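You operate a simulated robot arm through the tools that you are given. There is no shell and no other tool. Be economical: measure what you need, move in short steps, check, and stop when the job is done.

The job below is to be done with a simulated robot arm. You get a single attempt, and the scene is never put back.

## Task
Queue the three dates on belt 1 at the end plate at speed 2, then stop.
Fine: set the dial and swing the plate across before starting; other controls and tubs stay.

The check looks at the end state, three seconds after you hand in, the way a careful person would. Anything else that was tipped, shoved, dropped, spilled or broken makes it a failure.

## Robot
A 6-joint arm with a two-finger gripper, hanging from a carriage that runs on a gantry, over the field with the corners [-61.5, -211.4], [76.5, -208.3], [71.7, 1.7], [-66.3, -1.5] (x, y) and turns from -271 to 416 degrees about z. Base frame: it is fixed where the carriage stands at the start and does not move with it; the origin is on the floor, on the carriage's upright axis, x ahead of it, y to its left, z up. Readings come in cm, degrees, newtons and seconds.
Its first joint turns from -166.0 to 166.0 degrees. Places, roughly: blue belt with the curved rail [-30, 140, 80]; blue button [40, 0, 90]; blue lever beside the hand wheel [-10, 110, 70]; blue lever beside the sensor box [80, 50, 100]; blue lever of the left belt [30, 40, 80]; dial of the left belt [40, 30, 90]; green button of the left belt [50, 20, 90]; green button of the right belt [50, 100, 100]; grey button of the left belt [40, 20, 90]; grey button of the right belt [50, 90, 100]; grey tub [-100, 125, 100]; hand wheel [10, 110, 70]; large brown date (6x4x4 cm) [60, -10, 90]; left blue belt [70, 130, 90]; lower turn switch of the steel switch box [-50, 100, 60]; medium brown date (5x3x3 cm) [70, -10, 90]. Payload 2.45 kg.
The tool frame sits at the grasp point between the pads (the TCP): z along the fingers, y along the line on which they close. The tips reach 2.6 cm beyond it. The gripper opens to 9.6 cm. The gripper's body begins 6.9 cm behind the TCP.
Orientation is told as [roll, pitch, yaw] about the base's x, y, z axes, in that order, counted from this pose: with the fingers straight down and closing along the base's y, the tool's x points along the base's -x, its y along +y and its z along -z.

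## Interface
- The arm moves only by the tool servo_tool. Its argument "rows" is text: rows parted by semicolons, each of 7 numbers parted by spaces: the shift along the base's x, y, z in units of 150 mm (1.0 is 150 mm), then the turn, a rotation vector about the base's x, y, z in units of 45 degrees (1.0 is 45 degrees), then the gripper command, from -1 (shut) to 1 (fully open), values between in proportion. In form: dx dy dz ax ay az grip; .... A call has 1 to 10 rows; each row is the pose to reach, as a shift and turn from the pose commanded when the call began. A call with a number of a shift or a turn outside -1 to 1 is refused whole. Each row takes 0.2 s and may step no farther than 5 cm and 8.6 degrees from the row before; otherwise, or with a gripper value out of range, the whole call is refused. A pose out of reach is approached as far as the arm can. The call stops where the force on the tool passes 40 N (or 10 N more than at its start, if that is more) or the arm is blocked; 0.2 s more then pass. Each finger halts on what it meets, pressing with about 41 N; the grip force reading is that of the motor and also rises with nothing between the fingers. The clock runs only during rows and for 0.2 s after the last one: add rows that repeat a pose to give the fingers time. It gives the time, the measured TCP pose, the force on the tool (base axes), the opening and the grip force at its end, in the units of the frame above (readings bear some noise), with the torque about the TCP (base axes, N m) and any sound that the robot's microphone picked up.
- Cameras (640 x 400 px; columns grow to the right, rows downward): "scene" is now at [26.11, 0.95, 181.65]; the picture's right is [0.25, -0.97, 0.00], its down [-0.90, -0.23, -0.36] and it looks along [0.35, 0.09, -0.93] (base axes); focal length 279 px, centre (320, 200). "wrist" rides on the gripper at [8.2, 0.3, -9.8] in the tool frame; the picture's right is [-0.04, 1.00, 0.00], its down [-0.73, -0.03, -0.68] and it looks along [-0.68, -0.03, 0.73] (tool axes); focal length 256 px, centre (320, 200). There is no depth. A picture from a camera that has moved, and an enlarged one, comes with that camera's place and axes in the base frame and with its lens. The place of the scene camera against the robot may be out by one fixed shift of up to 1.8 cm in any direction.
- grab_frame(camera): a new picture of that camera. No time passes.
- lift_body(by): slides the trunk up (or, below 0, down) by that many cm; the arm and the scene camera ride with it, the base frame stays. It gives what a move gives, with no picture.
- roll_base(legs): drives the robot by 1 to 6 legs, each [ahead, left, turn to the left] in cm, cm and degrees, along the robot's own axes; the way and the turn of a leg run together, so that a leg with both is an arc; at most 150 cm and 180 degrees a leg. The arm and the cameras ride along, it lands a little off, and it stops where it bumps. It keeps to its track: a leg is cut to what the track allows. It gives what a move gives.
- turn_head(pan, tilt): turns the head with the scene camera to pan (to the left, within 155 degrees either way) and tilt (down, from -29 to 69), counted from straight ahead of the robot. It gives what a move gives.
- zoom(camera, box): a new picture of the part [left, top, right, bottom] of that camera's present view, enlarged. No time passes.
- sign_off(): hands the job in; it is judged then, once.

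Work in short steps. Places have to be worked out from the pictures, the camera data and where the tool is seen: move nearer, look again, correct. Check each grasp and each placing, and mend what went wrong. You have 120 turns and 82 pictures in all, those below and enlarged ones among them. Open the gripper and draw the arm clear of the work before you hand the job in, unless the task says otherwise; then end with one line.

The tools are called as a command line: name --argument value ..., lists and objects as JSON in quotes. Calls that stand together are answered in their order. servo_tool: Moves the arm, as the interface text tells. Its arguments: {"type":"object","properties":{"rows":{"type":"string"}},"required":["rows"]} The other tools are called the same way: lift_body (by) slides the trunk up or down; roll_base (legs) drives the base; turn_head (pan, tilt) turns the head that bears the scene camera; grab_frame (camera) takes a picture; zoom (camera, box) takes an enlarged picture of a part of a camera's view; sign_off () hands the job in.

At the start:

```text
time_s: 0.0
position: [25.16, 31.58, 100.04]
ee_rot: [0.0, 0.1, 0.0]
wrist_force: [0.1, 0.4, -0.6]
torque: [-0.01, -0.02, -0.01]
width: 9.61
grasp_force: 0.1
trunk travel left (down, up): [-55.0, 5.2]
robot x, y, heading: [0.09, 0.2, 0.2]
head pan, tilt: [14.3, 68.8]
```

scene: 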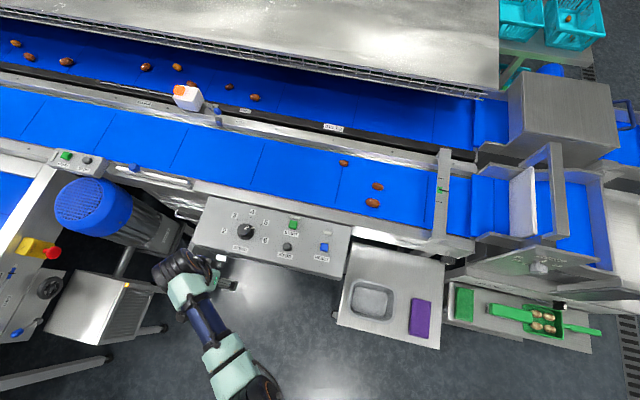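
wrist: 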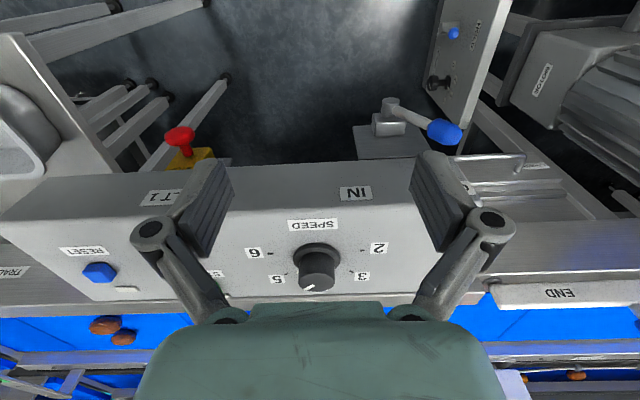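

I start by enlarging the panel and the belt in the scene view to read labels.

zoom --camera "scene" --box '[180, 180, 360, 292]'

zoom --camera "scene" --box '[320, 130, 640, 330]'

zoom --camera "scene" --box '[0, 80, 320, 280]'

zoom --camera "wrist" --box '[0, 60, 640, 400]'

```text
3.56 times, centred on (270, 236) of scene
camera zoom: at [26.11, 0.95, 181.65], right [0.25, -0.97, 0.0], down [-0.9, -0.23, -0.36], along [0.35, 0.09, -0.93], focal length 992 px, centre (498, 72)
```

zoom: 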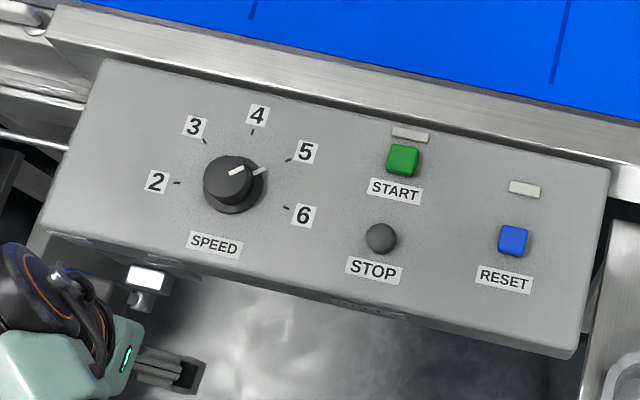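

```text
2.00 times, centred on (480, 230) of scene
camera zoom: at [26.11, 0.95, 181.65], right [0.25, -0.97, 0.0], down [-0.9, -0.23, -0.36], along [0.35, 0.09, -0.93], focal length 558 px, centre (0, 140)
```

zoom: 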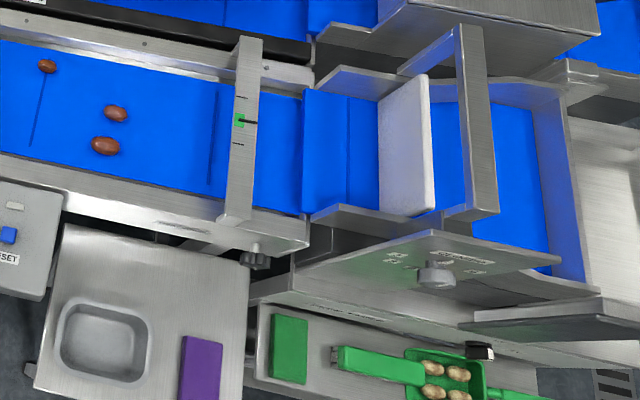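

```text
2.00 times, centred on (160, 180) of scene
camera zoom: at [26.11, 0.95, 181.65], right [0.25, -0.97, 0.0], down [-0.9, -0.23, -0.36], along [0.35, 0.09, -0.93], focal length 558 px, centre (640, 240)
```

zoom: 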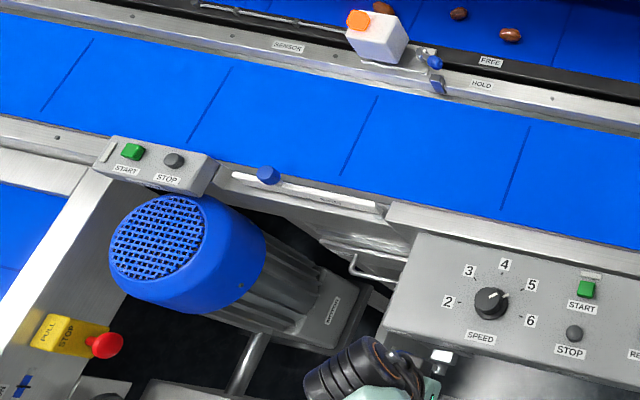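

```text
1.00 times, centred on (320, 230) of wrist (not enlarged: the box is as wide or as high as the picture)
camera zoom: at [17.06, 31.97, 109.9], right [0.04, 1.0, 0.0], down [0.73, -0.03, 0.68], along [0.68, -0.03, -0.73], focal length 256 px, centre (320, 170)
```

zoom: 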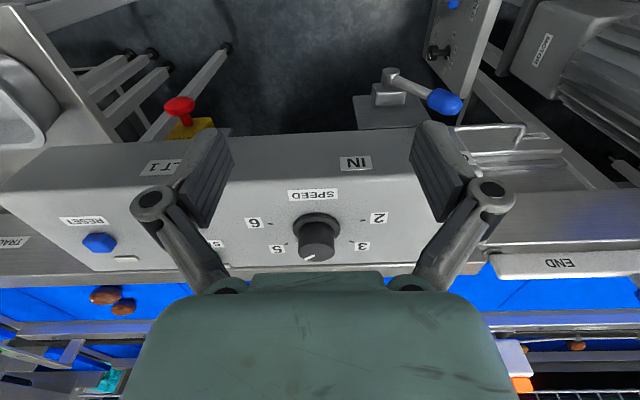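

The dial points at 5. I pan the head left to see the END plate, the levers and the other station better.

turn_head --pan 60 --tilt 60

grab_frame --camera "scene"

zoom --camera "wrist" --box '[320, 0, 640, 200]'

zoom --camera "wrist" --box '[0, 100, 320, 300]'

```text
time_s: 1.1
position: [25.22, 31.53, 100.01]
ee_rot: [0.0, 0.0, 0.0]
wrist_force: [0.4, 0.2, -0.6]
torque: [0.0, -0.02, 0.01]
width: 9.58
grasp_force: 0.1
trunk travel left (down, up): [-55.0, 5.2]
robot x, y, heading: [0.08, -0.05, -0.2]
head pan, tilt: [60.0, 60.0]
```

```text
75 pictures are left
camera scene: at [24.03, 5.34, 182.58], right [0.87, -0.5, 0.0], down [-0.43, -0.75, -0.5], along [0.25, 0.43, -0.87], focal length 279 px, centre (320, 200)
```

scene: 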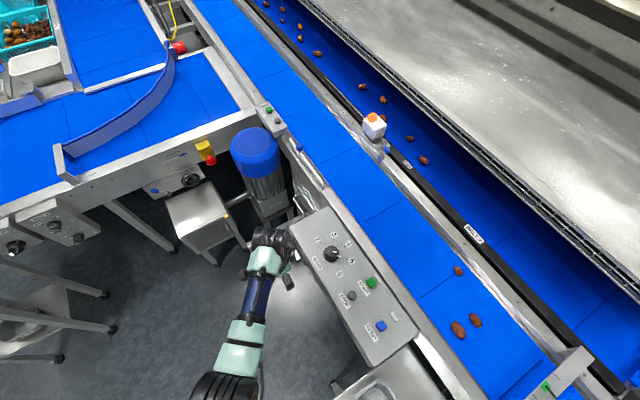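

```text
2.00 times, centred on (480, 100) of wrist
camera zoom: at [17.06, 31.97, 109.9], right [0.04, 1.0, 0.0], down [0.73, -0.03, 0.68], along [0.68, -0.03, -0.73], focal length 512 px, centre (0, 400)
```

zoom: 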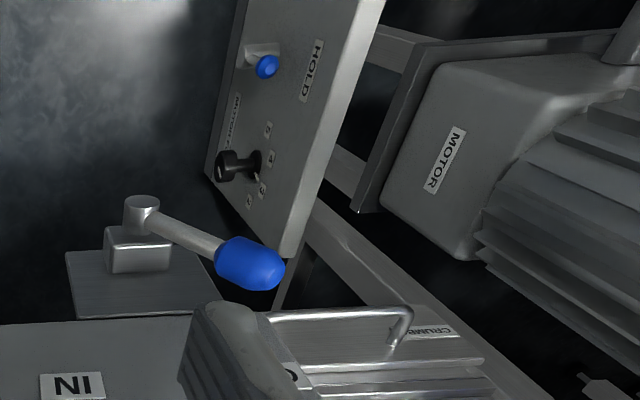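

```text
2.00 times, centred on (160, 200) of wrist
camera zoom: at [17.06, 31.97, 109.9], right [0.04, 1.0, 0.0], down [0.73, -0.03, 0.68], along [0.68, -0.03, -0.73], focal length 512 px, centre (640, 200)
```

zoom: 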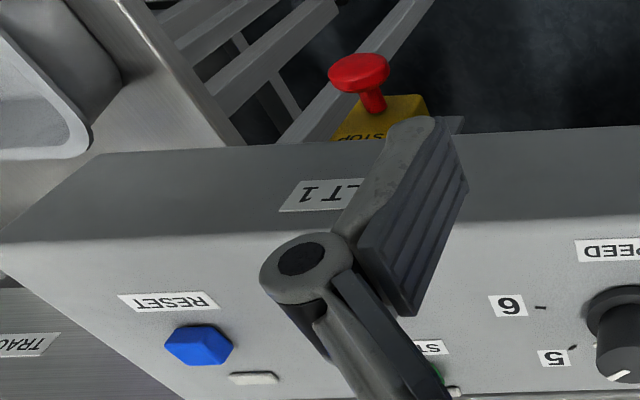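

zoom --camera "scene" --box '[230, 90, 430, 215]'

zoom --camera "scene" --box '[0, 0, 320, 200]'

```text
3.20 times, centred on (330, 152) of scene
camera zoom: at [24.03, 5.34, 182.58], right [0.87, -0.5, 0.0], down [-0.43, -0.75, -0.5], along [0.25, 0.43, -0.87], focal length 893 px, centre (288, 352)
```

zoom: 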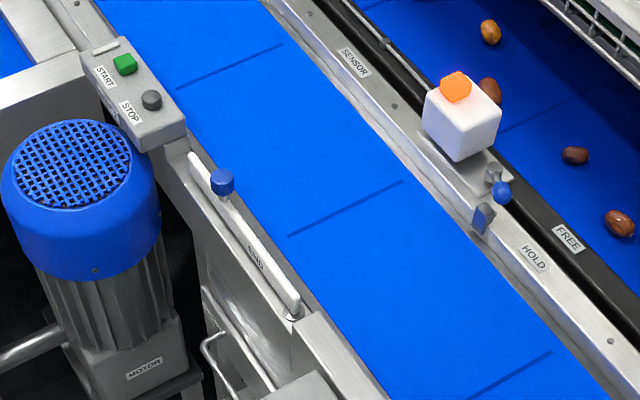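

```text
2.00 times, centred on (160, 100) of scene
camera zoom: at [24.03, 5.34, 182.58], right [0.87, -0.5, 0.0], down [-0.43, -0.75, -0.5], along [0.25, 0.43, -0.87], focal length 558 px, centre (640, 400)
```

zoom: 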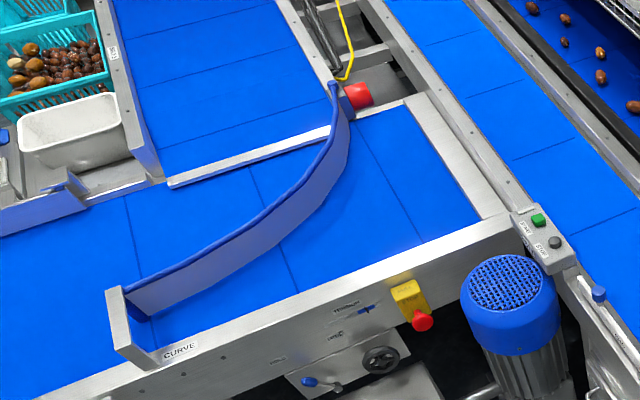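

The END plate has its hinge at its near end (about [52,53,95]) and a blue knob at the far end. The dial is about [42,30,96]. I raise and move over the dial to see it from close by.

servo_tool --rows "0 0 0.3 0 0 0 1; 0.2 -0.02 0.5 0 0 0 1; 0.45 -0.05 0.5 0 0 0 1; 0.7 -0.08 0.5 0 0 0 1; 0.7 -0.08 0.5 0 0 0 1"

grab_frame --camera "wrist"

grab_frame --camera "scene"

```text
time_s: 2.3
position: [35.63, 30.28, 107.64]
ee_rot: [0.1, -0.1, -0.1]
wrist_force: [-0.5, 0.1, 0.4]
torque: [0.01, 0.01, 0.0]
width: 9.6
grasp_force: 0.1
trunk travel left (down, up): [-55.0, 5.2]
robot x, y, heading: [0.42, -0.21, -0.0]
head pan, tilt: [60.0, 60.0]
```

```text
70 pictures are left
camera wrist: at [27.46, 30.67, 117.52], right [0.04, 1.0, 0.0], down [0.73, -0.03, 0.68], along [0.68, -0.03, -0.73], focal length 256 px, centre (320, 200)
```

wrist: 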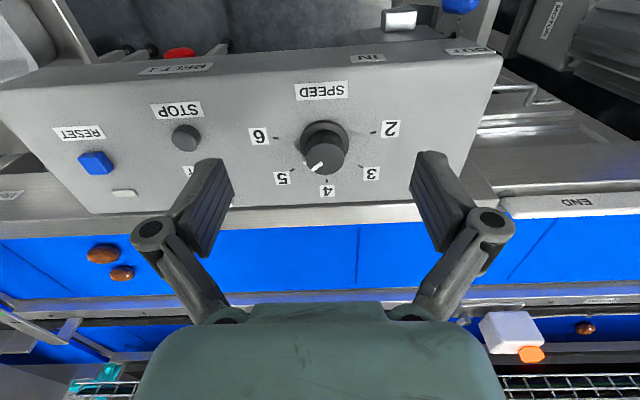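

```text
69 pictures are left
camera scene: at [24.02, 5.34, 182.59], right [0.87, -0.5, 0.0], down [-0.43, -0.75, -0.5], along [0.25, 0.43, -0.87], focal length 279 px, centre (320, 200)
```

scene: 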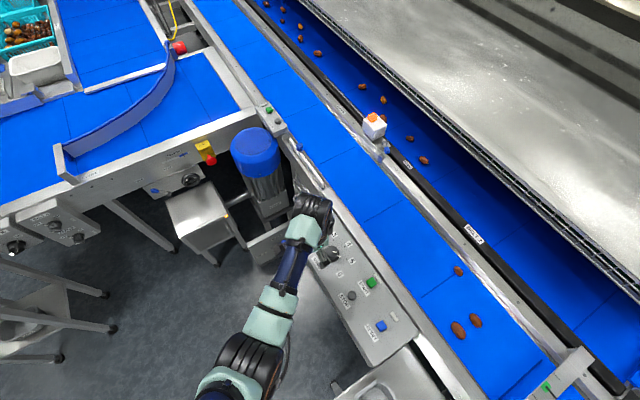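

zoom --camera "wrist" --box '[240, 75, 420, 187]'

zoom --camera "wrist" --box '[420, 0, 640, 138]'

```text
3.56 times, centred on (330, 131) of wrist
camera zoom: at [27.46, 30.67, 117.52], right [0.04, 1.0, 0.0], down [0.73, -0.03, 0.68], along [0.68, -0.03, -0.73], focal length 910 px, centre (284, 445)
```

zoom: 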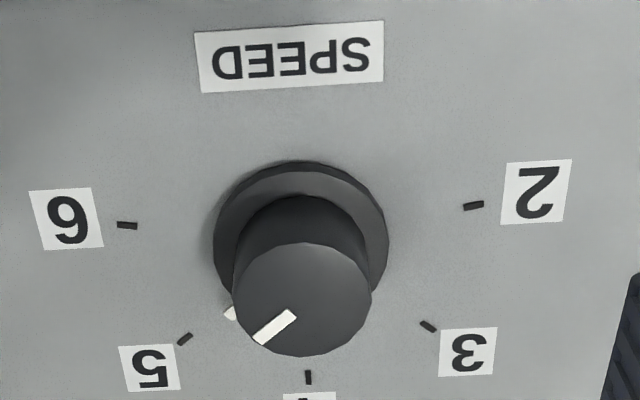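

```text
2.90 times, centred on (530, 69) of wrist
camera zoom: at [27.46, 30.67, 117.52], right [0.04, 1.0, 0.0], down [0.73, -0.03, 0.68], along [0.68, -0.03, -0.73], focal length 742 px, centre (-289, 580)
```

zoom: 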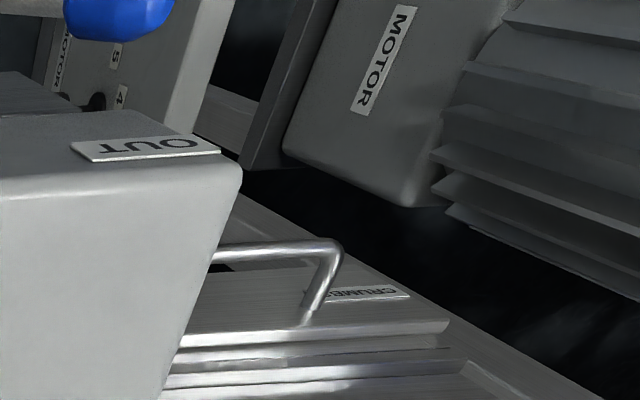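

Rays from two wrist views put the dial cap's top at about [41.6,30.5,96.5], level, marker at 5; ticks about 45° apart, 2 lying near +y. I centre over it and turn −67.5° in yaw, so that a single grip can wind it +135°.

servo_tool --rows "0.13 0.005 0 0 0 -0.17 1; 0.27 0.01 0 0 0 -0.34 1; 0.398 0.015 0 0 0 -0.51 1; 0.398 0.015 0 0 0 -0.68 1; 0.398 0.015 0 0 0 -0.85 1; 0.398 0.015 0 0 0 -1 1; 0.398 0.015 0 0 0 -1 1"

servo_tool --rows "0 0 0 0 0 -0.17 1; 0 0 -0.1 0 0 -0.34 1; 0 0 -0.25 0 0 -0.5 1; 0 0 -0.25 0 0 -0.5 1"

grab_frame --camera "wrist"

```text
time_s: 3.9
position: [41.76, 30.45, 107.58]
ee_rot: [-0.1, 0.0, -45.2]
wrist_force: [0.3, 0.4, 0.3]
torque: [0.01, 0.02, -0.01]
width: 9.6
grasp_force: 0.1
trunk travel left (down, up): [-55.0, 5.2]
robot x, y, heading: [0.01, -0.03, -0.0]
head pan, tilt: [60.0, 60.0]
```

```text
time_s: 4.9
position: [41.82, 30.37, 103.74]
ee_rot: [0.0, 0.0, -67.7]
wrist_force: [0.1, 0.2, 0.1]
torque: [0.01, -0.01, 0.01]
width: 9.58
grasp_force: 0.0
trunk travel left (down, up): [-55.0, 5.2]
robot x, y, heading: [-0.11, 0.08, -0.2]
head pan, tilt: [60.0, 60.0]
```

```text
66 pictures are left
camera wrist: at [38.98, 38.11, 113.64], right [0.94, 0.34, 0.0], down [0.25, -0.69, 0.68], along [0.23, -0.64, -0.73], focal length 256 px, centre (320, 200)
```

wrist: 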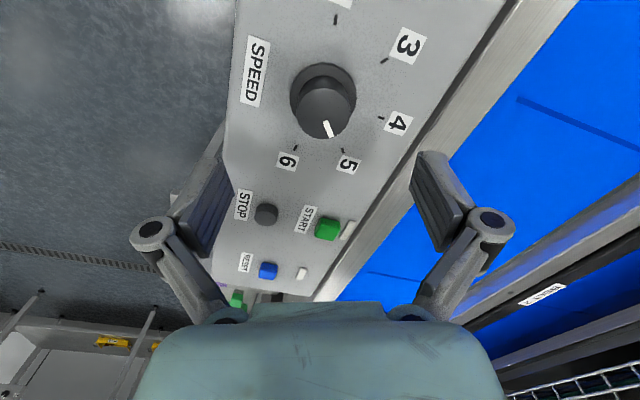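

zoom --camera "wrist" --box '[240, 50, 420, 162]'

```text
3.56 times, centred on (330, 106) of wrist
camera zoom: at [38.98, 38.11, 113.64], right [0.94, 0.34, 0.0], down [0.25, -0.69, 0.68], along [0.23, -0.64, -0.73], focal length 910 px, centre (284, 534)
```

zoom: 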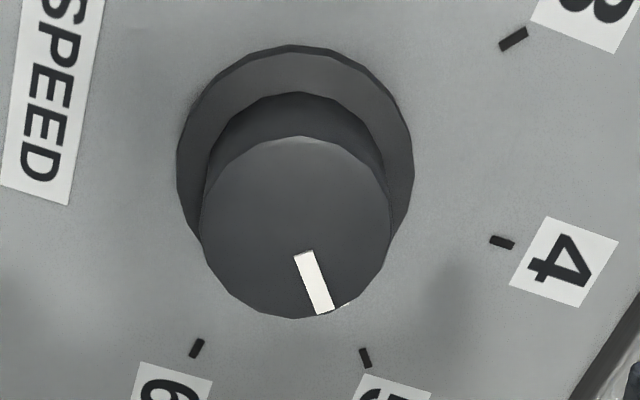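

Refined: dial axis [42.1,30.5], cap top z≈95.7. I go down around the cap to TCP z 95.8.

servo_tool --rows "0.019 0.009 -0.2 0 0 0 1; 0.019 0.009 -0.4 0 0 0 1; 0.019 0.009 -0.47 0 0 0 1; 0.019 0.009 -0.529 0 0 0 1; 0.019 0.009 -0.529 0 0 0 1"

grab_frame --camera "wrist"

```text
time_s: 6.1
position: [41.74, 30.47, 96.26]
ee_rot: [0.0, 0.0, -67.5]
wrist_force: [0.1, 0.1, -0.1]
torque: [0.02, 0.01, 0.02]
width: 9.59
grasp_force: 0.1
out of reach, approached as far as the arm can: row 4, 5
trunk travel left (down, up): [-55.0, 5.2]
robot x, y, heading: [-0.28, 0.05, -0.1]
head pan, tilt: [60.0, 60.0]
```

```text
64 pictures are left
camera wrist: at [38.82, 38.07, 106.08], right [0.94, 0.35, 0.0], down [0.25, -0.69, 0.68], along [0.23, -0.64, -0.73], focal length 256 px, centre (320, 200)
```

wrist: 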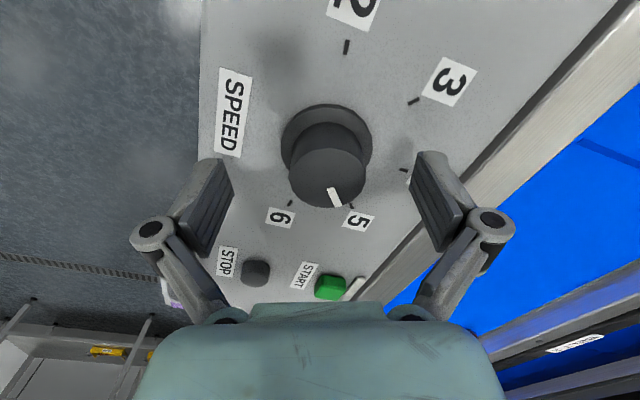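

The arm is at the end of its reach here, so I lift, drive the carriage ahead by 14 cm, and come back over the dial.

servo_tool --rows "0 0 0.3 0 0 0 1; -0.15 0 0.6 0 0 0 1; -0.45 0 0.8 0 0 0 1; -0.75 0 0.8 0 0 0 1; -0.95 0 0.8 0 0 0 1;-0.95 0 0.8 0 0 0 1"

roll_base --legs '[[14, 0, 0]]'

grab_frame --camera "scene"

```text
refused: row 2 steps farther than a row can; nothing moved
```

```text
time_s: 7.1
position: [46.0, 29.42, 95.67]
ee_rot: [-1.8, -0.6, -67.2]
wrist_force: [-3.0, -7.1, 3.0]
torque: [0.02, 0.15, 0.33]
width: 9.6
grasp_force: 0.1
trunk travel left (down, up): [-55.0, 5.2]
robot x, y, heading: [5.27, -0.12, -0.2]
head pan, tilt: [60.0, 60.0]
stopped in leg 1: the force on the tool passed its limit at 74 N (the readings are from after the stop); the commanded pose is now the measured one
```

```text
63 pictures are left
camera scene: at [29.24, 5.26, 182.57], right [0.87, -0.5, 0.0], down [-0.43, -0.75, -0.5], along [0.25, 0.43, -0.87], focal length 279 px, centre (320, 200)
```

scene: 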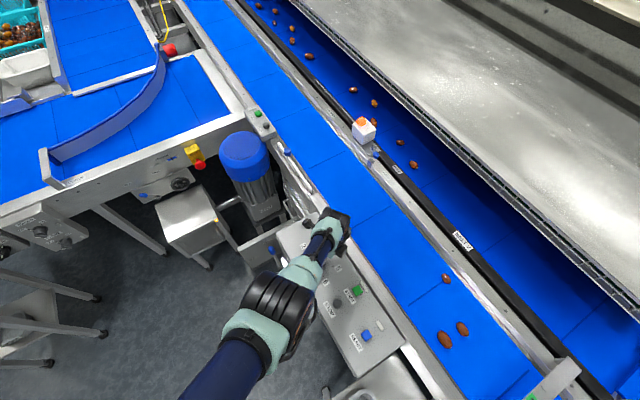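

My refused lift was followed by the drive, so a finger pushed against the dial (stopped at once). I back off in −x to centre, then lift, and check.

servo_tool --rows "-0.1 0.02 0 0 0 0 1; -0.26 0.05 0.02 0 0 0 1; -0.26 0.05 0.3 0 0 0 1; -0.26 0.05 0.6 0 0 0 1; -0.26 0.05 0.6 0 0 0 1"

grab_frame --camera "wrist"

```text
time_s: 8.3
position: [42.37, 30.63, 104.69]
ee_rot: [-1.5, -0.4, -67.2]
wrist_force: [-0.2, 0.3, -0.5]
torque: [0.01, -0.02, 0.03]
width: 9.6
grasp_force: 0.1
trunk travel left (down, up): [-55.0, 5.2]
robot x, y, heading: [5.3, -0.07, 0.0]
head pan, tilt: [60.0, 60.0]
```

```text
62 pictures are left
camera wrist: at [39.71, 38.59, 114.56], right [0.94, 0.35, -0.03], down [0.27, -0.68, 0.69], along [0.22, -0.65, -0.73], focal length 256 px, centre (320, 200)
```

wrist: 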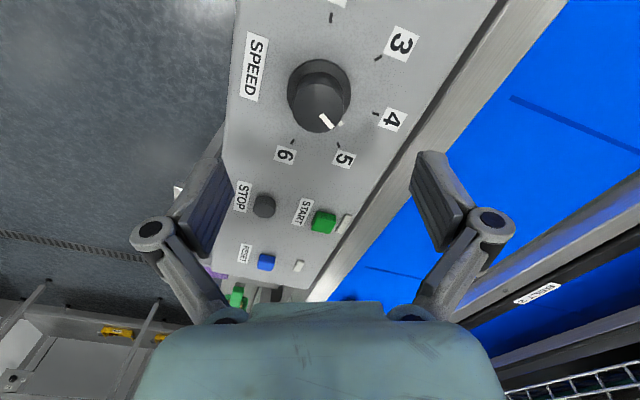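

The dial is intact, its marker now a bit past 5 toward 4. The base is now 5 cm closer; I level the tool and go down over the dial again.

servo_tool --rows "-0.015 0.005 -0.2 0.033 0.01 0 1; -0.015 0.005 -0.4 0.033 0.01 0 1; -0.015 0.005 -0.5 0.033 0.01 0 1; -0.015 0.005 -0.59 0.033 0.01 0 1; -0.015 0.005 -0.59 0.033 0.01 0 1"

grab_frame --camera "wrist"

```text
time_s: 9.5
position: [42.09, 30.38, 95.93]
ee_rot: [-1.3, 1.1, -67.1]
wrist_force: [0.7, -0.5, -0.1]
torque: [0.03, -0.03, -0.01]
width: 9.6
grasp_force: 0.0
trunk travel left (down, up): [-55.0, 5.2]
robot x, y, heading: [4.96, 0.21, -0.0]
head pan, tilt: [60.0, 60.0]
```

```text
61 pictures are left
camera wrist: at [39.51, 38.06, 105.96], right [0.94, 0.35, -0.02], down [0.28, -0.69, 0.66], along [0.22, -0.63, -0.75], focal length 256 px, centre (320, 200)
```

wrist: 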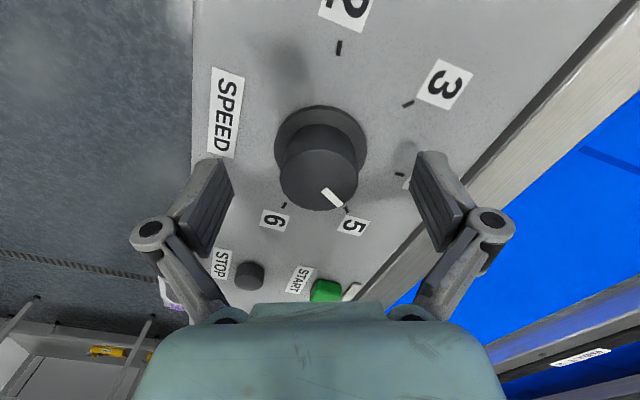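

Centred now. I close on the cap.

servo_tool --rows "0 0 0 0 0 0 -1; 0 0 0 0 0 0 -1; 0 0 0 0 0 0 -1; 0 0 0 0 0 0 -1"

```text
time_s: 10.5
position: [42.11, 30.38, 95.87]
ee_rot: [-1.3, 1.1, -67.2]
wrist_force: [0.8, 0.2, -1.6]
torque: [0.14, -0.29, 0.0]
width: 3.94
grasp_force: 45.4
trunk travel left (down, up): [-55.0, 5.2]
robot x, y, heading: [5.22, 0.22, 0.1]
head pan, tilt: [60.0, 60.0]
```

Gripped at 3.9 cm. I turn +45° about z.

servo_tool --rows "0 0 0 0 0 0.17 -1; 0 0 0 0 0 0.34 -1; 0 0 0 0 0 0.51 -1; 0 0 0 0 0 0.68 -1; 0 0 0 0 0 0.85 -1; 0 0 0 0 0 1 -1; 0 0 0 0 0 1 -1"

grab_frame --camera "wrist"

```text
time_s: 12.1
position: [42.18, 30.48, 95.94]
ee_rot: [-1.3, 1.0, -22.2]
wrist_force: [8.0, -4.1, -1.8]
torque: [0.14, -0.76, 0.06]
width: 3.94
grasp_force: 44.7
trunk travel left (down, up): [-55.0, 5.2]
robot x, y, heading: [5.38, 0.02, -0.1]
head pan, tilt: [60.0, 60.0]
```

```text
60 pictures are left
camera wrist: at [34.93, 34.13, 105.95], right [0.41, 0.91, -0.02], down [0.69, -0.29, 0.67], along [0.6, -0.29, -0.75], focal length 256 px, centre (320, 200)
```

wrist: 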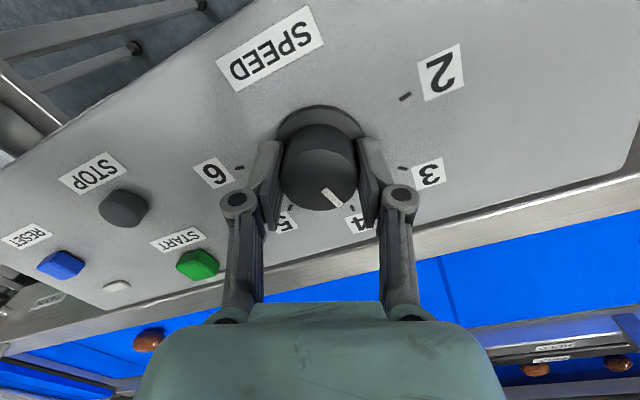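

The dial follows; continue with 45° more.

servo_tool --rows "0 0 0 0 0 0.17 -1; 0 0 0 0 0 0.34 -1; 0 0 0 0 0 0.51 -1; 0 0 0 0 0 0.68 -1; 0 0 0 0 0 0.85 -1; 0 0 0 0 0 1 -1; 0 0 0 0 0 1 -1"

servo_tool --rows "0 0 0 0 0 0.17 -1; 0 0 0 0 0 0.34 -1; 0 0 0 0 0 0.51 -1; 0 0 0 0 0 0.64 -1; 0 0 0 0 0 0.64 -1"

grab_frame --camera "wrist"

```text
time_s: 13.7
position: [42.1, 30.6, 95.85]
ee_rot: [-1.3, 1.1, 22.9]
wrist_force: [6.6, 7.6, -19.5]
torque: [0.54, 0.08, 0.04]
width: 3.95
grasp_force: 45.5
trunk travel left (down, up): [-55.0, 5.2]
robot x, y, heading: [5.32, 0.26, 0.2]
head pan, tilt: [60.0, 60.0]
```

```text
time_s: 14.9
position: [41.94, 30.5, 95.9]
ee_rot: [-1.4, 1.2, 51.8]
wrist_force: [13.2, 11.7, -31.0]
torque: [0.68, -0.03, 0.02]
width: 3.96
grasp_force: 44.5
trunk travel left (down, up): [-55.0, 5.2]
robot x, y, heading: [4.85, -0.16, 0.0]
head pan, tilt: [60.0, 60.0]
```

```text
59 pictures are left
camera wrist: at [36.61, 24.81, 105.99], right [-0.76, 0.65, -0.02], down [0.47, 0.58, 0.67], along [0.45, 0.49, -0.75], focal length 256 px, centre (320, 200)
```

wrist: 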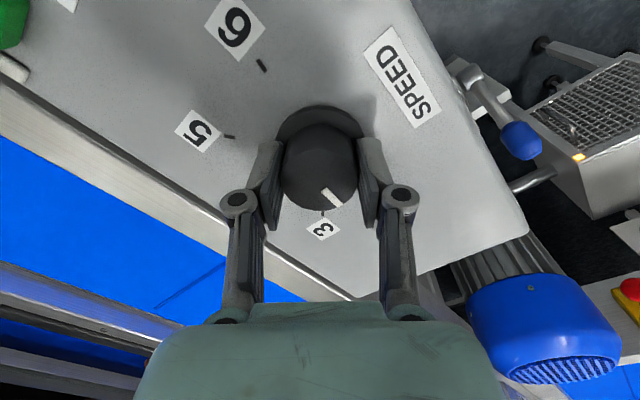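

Marker is now a bit past 3 (about 74°), 2 is ~17° further. Side forces build up, so I open and regrip before the last bit.

servo_tool --rows "0 0 0 0 0 0 0; 0 0 0 0 0 0 0; 0 0 0 0 0 0 0"

servo_tool --rows "0 0 0 0 0 0 -1; 0 0 0 0 0 0 -1; 0 0 0 0 0 0 -1"

servo_tool --rows "0 0 0 0 0 0.15 -1; 0 0 0 0 0 0.3 -1; 0 0 0 0 0 0.39 -1; 0 0 0 0 0 0.39 -1"

servo_tool --rows "0 0 0 0 0 0 0.5; 0 0 0 0 0 0 1; 0 0 0.2 0 0 0 1; 0 0 0.5 0 0 0 1; 0 0 0.7 0 0 0 1; 0 0 0.7 0 0 0 1"

grab_frame --camera "wrist"

```text
time_s: 15.7
position: [41.95, 30.49, 95.98]
ee_rot: [-1.5, 1.1, 51.6]
wrist_force: [0.3, 0.7, 0.3]
torque: [-0.01, -0.02, 0.04]
width: 4.8
grasp_force: 0.0
trunk travel left (down, up): [-55.0, 5.2]
robot x, y, heading: [5.28, -0.17, -0.1]
head pan, tilt: [60.0, 60.0]
```

```text
time_s: 16.5
position: [41.87, 30.48, 95.87]
ee_rot: [-1.4, 1.1, 51.6]
wrist_force: [-0.4, -0.7, 1.8]
torque: [0.0, 0.3, 0.0]
width: 3.95
grasp_force: 44.9
trunk travel left (down, up): [-55.0, 5.2]
robot x, y, heading: [5.47, -0.07, -0.1]
head pan, tilt: [60.0, 60.0]
```

```text
time_s: 17.5
position: [41.86, 30.48, 95.88]
ee_rot: [-1.4, 1.0, 69.2]
wrist_force: [4.2, -3.5, -2.6]
torque: [0.44, 0.05, -1.07]
width: 3.91
grasp_force: 45.0
trunk travel left (down, up): [-55.0, 5.2]
robot x, y, heading: [5.03, 0.39, 0.0]
head pan, tilt: [60.0, 60.0]
```

```text
time_s: 18.9
position: [41.91, 30.48, 106.12]
ee_rot: [-1.4, 1.1, 69.1]
wrist_force: [-0.2, 0.2, 0.9]
torque: [0.0, 0.03, 0.01]
width: 9.56
grasp_force: 0.0
trunk travel left (down, up): [-55.0, 5.2]
robot x, y, heading: [5.25, -0.04, -0.2]
head pan, tilt: [60.0, 60.0]
```

```text
58 pictures are left
camera wrist: at [38.61, 23.32, 116.2], right [-0.92, 0.39, -0.02], down [0.28, 0.69, 0.66], along [0.28, 0.6, -0.75], focal length 256 px, centre (320, 200)
```

wrist: 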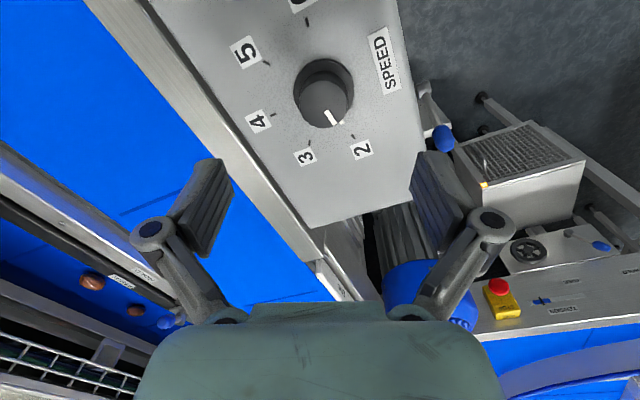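

zoom --camera "wrist" --box '[240, 60, 420, 172]'

```text
3.56 times, centred on (330, 116) of wrist
camera zoom: at [38.61, 23.32, 116.2], right [-0.92, 0.39, -0.02], down [0.28, 0.69, 0.66], along [0.28, 0.6, -0.75], focal length 910 px, centre (284, 499)
```

zoom: 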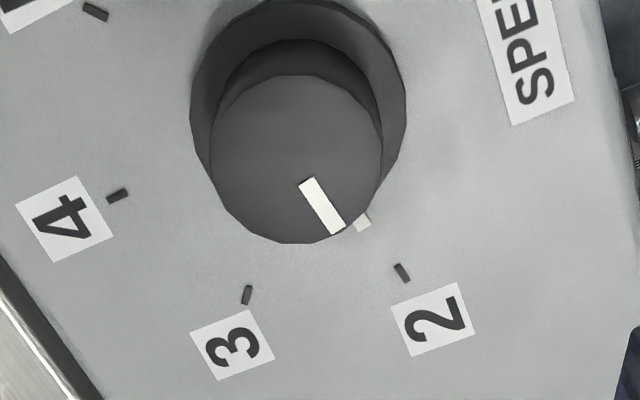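

The dial sits at 2. Next the plate, which is far left; I raise the tool and swing it over the robot's left side, clear of everything, before driving ahead.

servo_tool --rows "-0.1 0.05 0.3 0.033 -0.02 0 1; -0.25 0.1 0.55 0.033 -0.02 0 1; -0.45 0.15 0.75 0.033 -0.02 0 1; -0.65 0.2 0.95 0.033 -0.02 0 1; -0.9 0.25 1 0.033 -0.02 0 1; -1 0.3 1 0.033 -0.02 0 1; -1 0.3 1 0.033 -0.02 0 1"

servo_tool --rows "-0.3 0.1 0 0 0 0 0; -0.6 0.2 0 0 0 0 0; -0.9 0.3 0 0 0 0 0; -1 0.4 0.2 0 0 0 0; -1 0.4 0.4 0 0 0 0; -1 0.4 0.4 0 0 0 0"

grab_frame --camera "scene"

```text
time_s: 20.5
position: [28.58, 37.01, 114.94]
ee_rot: [-1.8, -0.7, 69.1]
wrist_force: [0.4, -0.7, -0.3]
torque: [0.02, 0.02, 0.02]
width: 9.59
grasp_force: 0.1
out of reach, approached as far as the arm can: row 3, 4, 5, 6, 7
trunk travel left (down, up): [-55.0, 5.2]
robot x, y, heading: [5.15, 0.11, -0.1]
head pan, tilt: [60.0, 60.0]
```

```text
time_s: 21.9
position: [13.88, 45.78, 116.26]
ee_rot: [-1.7, -0.6, 69.0]
wrist_force: [-0.8, -0.1, 1.1]
torque: [-0.02, 0.01, 0.0]
width: 4.79
grasp_force: 0.0
out of reach, approached as far as the arm can: row 1, 2, 3, 4, 5, 6
trunk travel left (down, up): [-55.0, 5.2]
robot x, y, heading: [5.13, -0.25, 0.1]
head pan, tilt: [60.0, 60.0]
```

```text
56 pictures are left
camera scene: at [29.26, 5.32, 182.59], right [0.87, -0.5, 0.0], down [-0.43, -0.75, -0.5], along [0.25, 0.43, -0.87], focal length 279 px, centre (320, 200)
```

scene: 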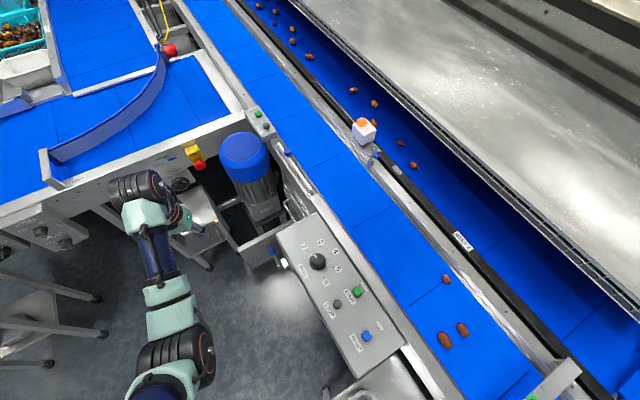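

Reach upward is limited too: the arm's shoulder is at about working height and spans only ~53 cm, so the plate (y 53–74) is a stretch. I drive ahead 34 cm with the arm to the left and high, to see the plate from nearby.

roll_base --legs '[[17, 0, 0], [17, 0, 0]]'

grab_frame --camera "scene"

grab_frame --camera "wrist"

```text
time_s: 24.4
position: [48.03, 45.73, 116.06]
ee_rot: [-1.7, -0.6, 69.3]
wrist_force: [-0.1, 0.2, -0.1]
torque: [0.02, 0.01, -0.02]
width: 4.8
grasp_force: 0.0
trunk travel left (down, up): [-55.0, 5.2]
robot x, y, heading: [39.22, 0.04, 0.3]
head pan, tilt: [60.0, 60.0]
```

```text
55 pictures are left
camera scene: at [63.32, 5.44, 182.58], right [0.87, -0.5, 0.0], down [-0.43, -0.75, -0.5], along [0.25, 0.43, -0.87], focal length 279 px, centre (320, 200)
```

scene: 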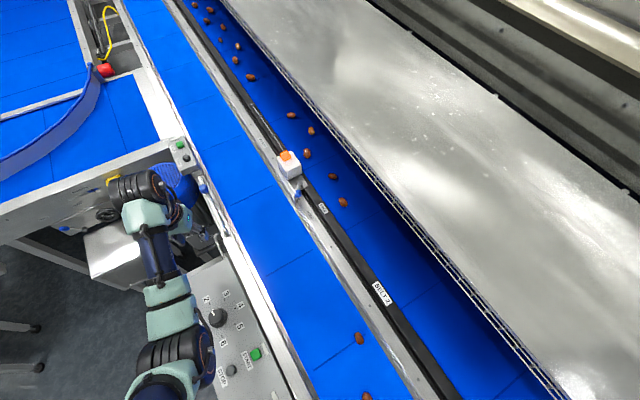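

```text
54 pictures are left
camera wrist: at [44.37, 38.36, 126.01], right [-0.92, 0.39, -0.03], down [0.27, 0.68, 0.69], along [0.29, 0.63, -0.73], focal length 256 px, centre (320, 200)
```

wrist: 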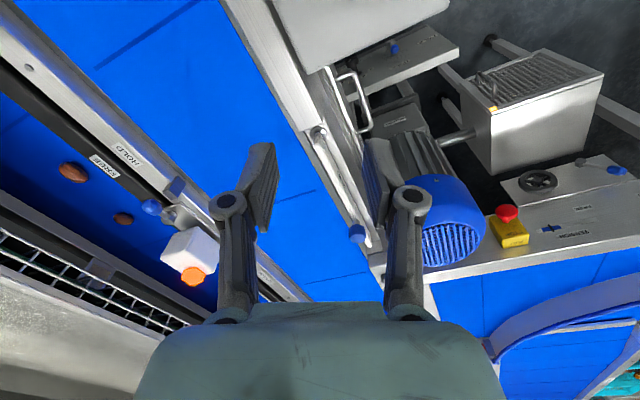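

zoom --camera "wrist" --box '[240, 60, 440, 260]'

zoom --camera "wrist" --box '[300, 0, 500, 125]'

zoom --camera "scene" --box '[150, 130, 310, 270]'

```text
2.00 times, centred on (340, 160) of wrist
camera zoom: at [44.37, 38.36, 126.01], right [-0.92, 0.39, -0.03], down [0.27, 0.68, 0.69], along [0.29, 0.63, -0.73], focal length 512 px, centre (280, 280)
```

zoom: 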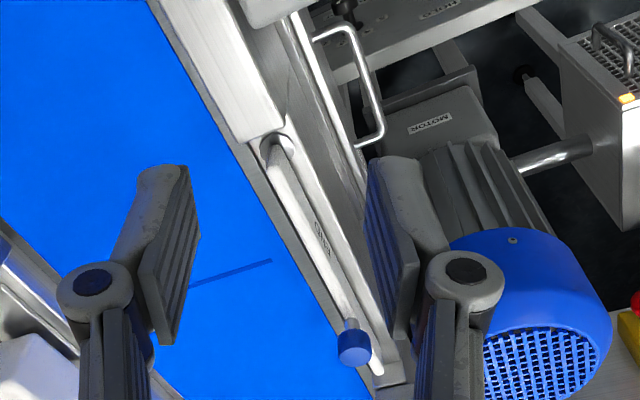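

```text
3.20 times, centred on (400, 62) of wrist
camera zoom: at [44.37, 38.36, 126.01], right [-0.92, 0.39, -0.03], down [0.27, 0.68, 0.69], along [0.29, 0.63, -0.73], focal length 819 px, centre (64, 640)
```

zoom: 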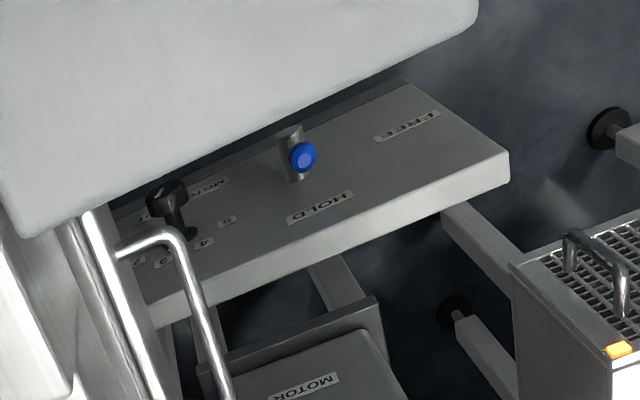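

```text
2.86 times, centred on (230, 200) of scene
camera zoom: at [63.32, 5.44, 182.58], right [0.87, -0.5, 0.0], down [-0.43, -0.75, -0.5], along [0.25, 0.43, -0.87], focal length 797 px, centre (577, 200)
```

zoom: 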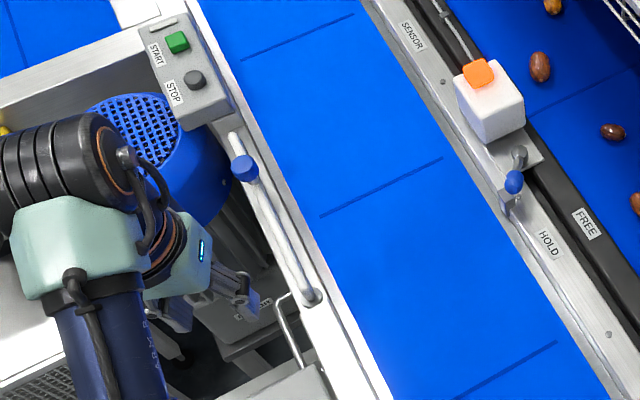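

The END plate is a white standing plate on the near rail: pivot near [52.5,53,95], blue knob near [53,70.5,99]. I will push it round with closed fingertips from its outer side, tool tilted toward +y for reach. First I yaw to 90° and tilt, in the free space here.

servo_tool --rows "0 -0.05 0 0.02 0 0.15 -1; 0 -0.1 0 0.04 0 0.3 -1; 0 -0.1 0 0.04 0.03 0.46 -1; 0 -0.1 0 0.04 0.03 0.46 -1"

servo_tool --rows "0 0 0 0.17 0 0 -1; 0 0 0 0.34 0 0 -1; 0 0 0 0.51 0 0 -1; 0 0 0 0.68 0 0 -1; 0 0 0 0.78 0 0 -1; 0 0 0 0.78 0 0 -1"

grab_frame --camera "wrist"

```text
time_s: 25.4
position: [47.82, 44.33, 116.21]
ee_rot: [0.1, -2.2, 90.0]
wrist_force: [0.5, 0.5, 0.2]
torque: [0.01, -0.03, 0.01]
width: 0.0
grasp_force: 28.5
trunk travel left (down, up): [-55.0, 5.2]
robot x, y, heading: [39.33, 0.23, 0.2]
head pan, tilt: [60.0, 60.0]
```

```text
time_s: 26.9
position: [47.82, 44.26, 116.16]
ee_rot: [0.0, -37.4, 90.0]
wrist_force: [-0.2, 0.2, -0.4]
torque: [-0.03, -0.02, -0.04]
width: 0.0
grasp_force: 28.8
trunk travel left (down, up): [-55.0, 5.2]
robot x, y, heading: [39.13, 0.22, 0.2]
head pan, tilt: [60.0, 60.0]
```

```text
50 pictures are left
camera wrist: at [47.45, 31.89, 119.09], right [-1.0, 0.03, 0.03], down [0.03, 0.17, 0.98], along [0.03, 0.98, -0.17], focal length 256 px, centre (320, 200)
```

wrist: 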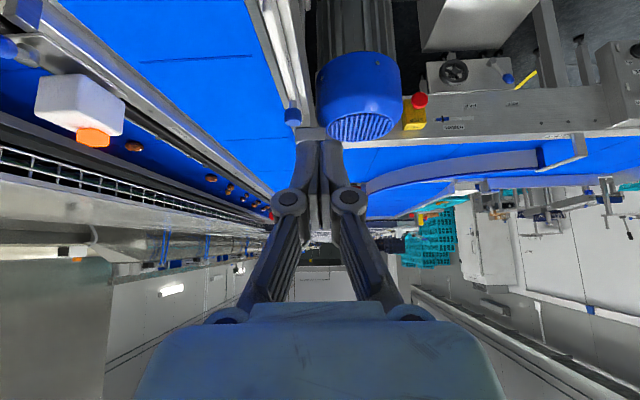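

The tilted pose works. I move the carriage 6 cm ahead and 1.4 cm left, then approach the outer side of the plate from above.

roll_base --legs '[[5, 1.4, 0]]'

servo_tool --rows "-0.1 0.25 -0.1 0 0 0 -1; -0.25 0.5 -0.2 0 0 0 -1; -0.33 0.75 -0.35 0 0 0 -1; -0.35 0.95 -0.5 0 0 0 -1; -0.35 1 -0.6 0 0 0 -1; -0.35 1 -0.6 0 0 0 -1"

grab_frame --camera "wrist"

grab_frame --camera "scene"

```text
time_s: 27.8
position: [52.87, 45.21, 116.3]
ee_rot: [0.2, -37.3, 89.9]
wrist_force: [-0.2, 0.7, 0.1]
torque: [0.03, -0.01, 0.01]
width: 0.0
grasp_force: 28.6
trunk travel left (down, up): [-55.0, 5.2]
robot x, y, heading: [44.62, 1.26, -0.0]
head pan, tilt: [60.0, 60.0]
```

```text
time_s: 29.2
position: [47.63, 60.09, 107.07]
ee_rot: [0.1, -37.3, 89.9]
wrist_force: [0.1, 0.3, -0.5]
torque: [-0.02, -0.04, 0.0]
width: 0.0
grasp_force: 28.7
trunk travel left (down, up): [-55.0, 5.2]
robot x, y, heading: [44.53, 1.3, 0.2]
head pan, tilt: [60.0, 60.0]
```

```text
49 pictures are left
camera wrist: at [47.26, 47.77, 109.96], right [-1.0, 0.03, 0.03], down [0.03, 0.17, 0.98], along [0.03, 0.98, -0.17], focal length 256 px, centre (320, 200)
```

wrist: 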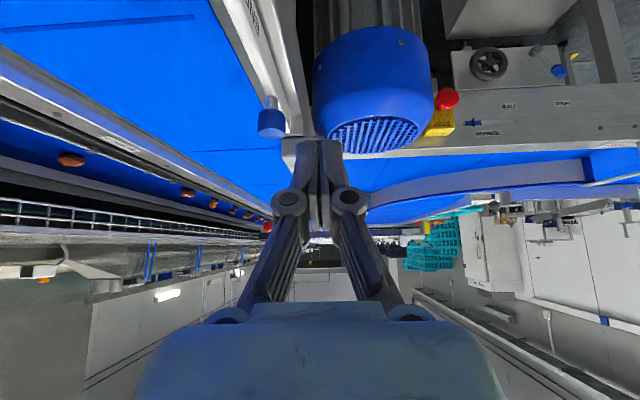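

```text
48 pictures are left
camera scene: at [68.37, 6.44, 182.59], right [0.87, -0.5, 0.0], down [-0.43, -0.75, -0.5], along [0.25, 0.43, -0.87], focal length 279 px, centre (320, 200)
```

scene: 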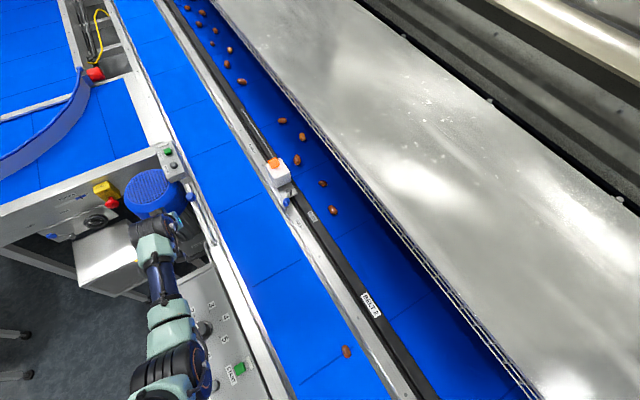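

The knob is re-measured at [52.5,70,98.5]; the motor fan starts at about y 71, x<48.5, so the space beside the plate at y≈64 is free. I lower the tip beside the plate's outer face.

servo_tool --rows "0.04 0.08 -0.2 0 0 0 -1; 0.06 0.16 -0.4 0 0 0 -1; 0.06 0.16 -0.5 0 0 0 -1; 0.06 0.16 -0.57 0 0 0 -1; 0.06 0.16 -0.57 0 0 0 -1"

grab_frame --camera "wrist"

zoom --camera "scene" --box '[100, 140, 260, 260]'

```text
time_s: 30.4
position: [48.58, 62.68, 98.79]
ee_rot: [0.1, -37.3, 89.9]
wrist_force: [0.4, -0.1, -1.0]
torque: [-0.03, -0.01, -0.01]
width: 0.02
grasp_force: 28.5
trunk travel left (down, up): [-55.0, 5.2]
robot x, y, heading: [44.06, 1.11, 0.2]
head pan, tilt: [60.0, 60.0]
```

```text
47 pictures are left
camera wrist: at [48.26, 50.37, 101.61], right [-1.0, 0.03, 0.03], down [0.03, 0.17, 0.98], along [0.03, 0.98, -0.17], focal length 256 px, centre (320, 200)
```

wrist: 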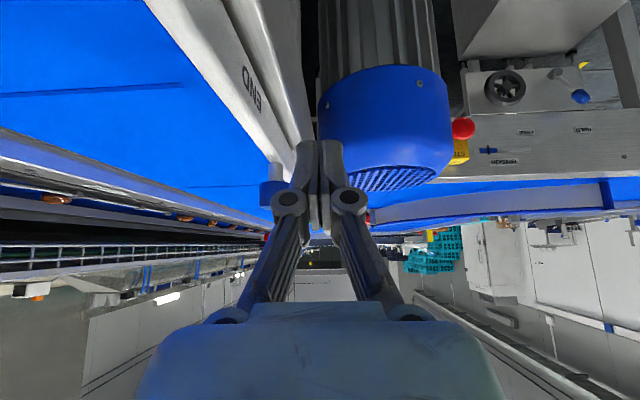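

```text
3.33 times, centred on (180, 200) of scene
camera zoom: at [68.37, 6.44, 182.59], right [0.87, -0.5, 0.0], down [-0.43, -0.75, -0.5], along [0.25, 0.43, -0.87], focal length 930 px, centre (787, 200)
```

zoom: 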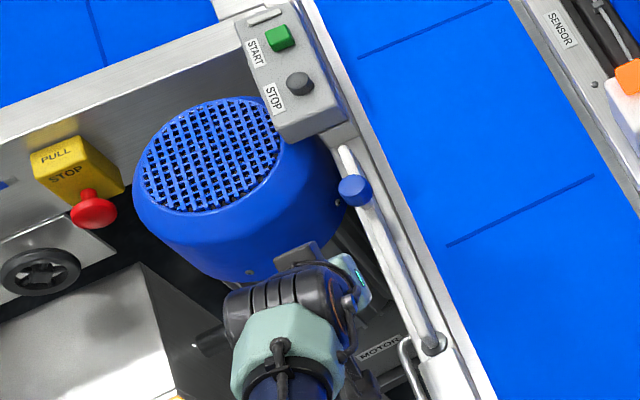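

The END plate's top is at z≈97 and reaches down to about 92. I lower another 2.5 cm, then push gently in +x.

servo_tool --rows "0 0 -0.1 0 0 0 -1; 0 0.01 -0.17 0 0 0 -1; 0.07 0.01 -0.17 0 0 0 -1; 0.14 0.01 -0.17 0 0 0 -1; 0.2 0.01 -0.17 0 0 0 -1; 0.26 0.005 -0.17 0 0 0 -1"

zoom --camera "scene" --box '[100, 140, 260, 260]'

```text
time_s: 31.8
position: [51.85, 61.99, 96.61]
ee_rot: [0.1, -37.2, 89.9]
wrist_force: [-5.2, 0.0, 1.9]
torque: [-0.02, 0.1, 0.03]
width: 0.01
grasp_force: 29.0
out of reach, approached as far as the arm can: row 2, 3, 4, 5, 6
trunk travel left (down, up): [-55.0, 5.2]
robot x, y, heading: [44.58, 1.28, 0.2]
head pan, tilt: [60.0, 60.0]
```

```text
3.33 times, centred on (180, 200) of scene
camera zoom: at [68.33, 6.45, 182.58], right [0.87, -0.5, 0.0], down [-0.43, -0.75, -0.5], along [0.25, 0.43, -0.87], focal length 930 px, centre (787, 200)
```

zoom: 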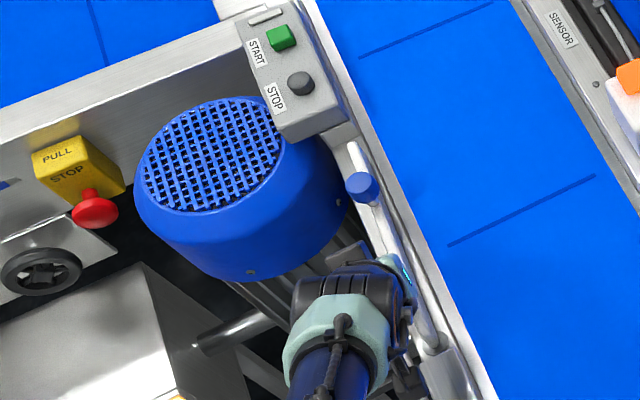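

The plate yields at about 5 N. Since the arm is at its reach limit, I use the carriage itself to push: ahead 8 cm.

roll_base --legs '[[8, 0, 0]]'

grab_frame --camera "scene"

grab_frame --camera "wrist"

```text
time_s: 32.9
position: [60.28, 62.13, 96.5]
ee_rot: [0.0, -37.2, 90.1]
wrist_force: [-1.1, -0.1, 0.8]
torque: [0.02, 0.01, -0.01]
width: 0.01
grasp_force: 28.9
trunk travel left (down, up): [-55.0, 5.2]
robot x, y, heading: [52.54, 1.42, 0.1]
head pan, tilt: [60.0, 60.0]
```

```text
44 pictures are left
camera scene: at [76.8, 6.49, 182.58], right [0.87, -0.5, 0.0], down [-0.43, -0.75, -0.5], along [0.25, 0.43, -0.87], focal length 279 px, centre (320, 200)
```

scene: 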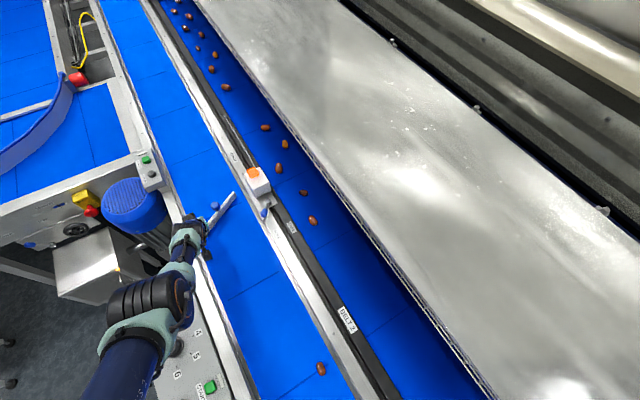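

```text
43 pictures are left
camera wrist: at [60.04, 49.69, 99.49], right [-1.0, 0.03, 0.02], down [0.03, 0.17, 0.98], along [0.03, 0.98, -0.17], focal length 256 px, centre (320, 200)
```

wrist: 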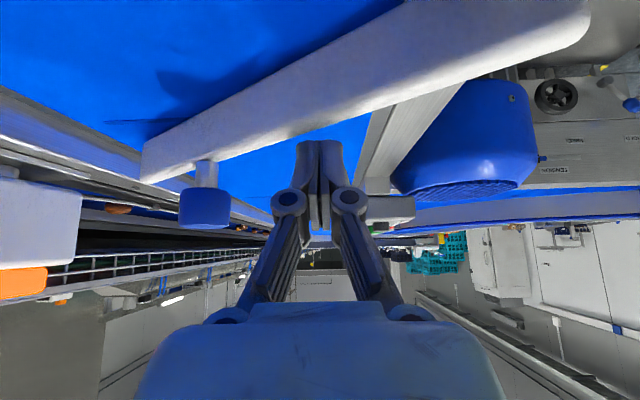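

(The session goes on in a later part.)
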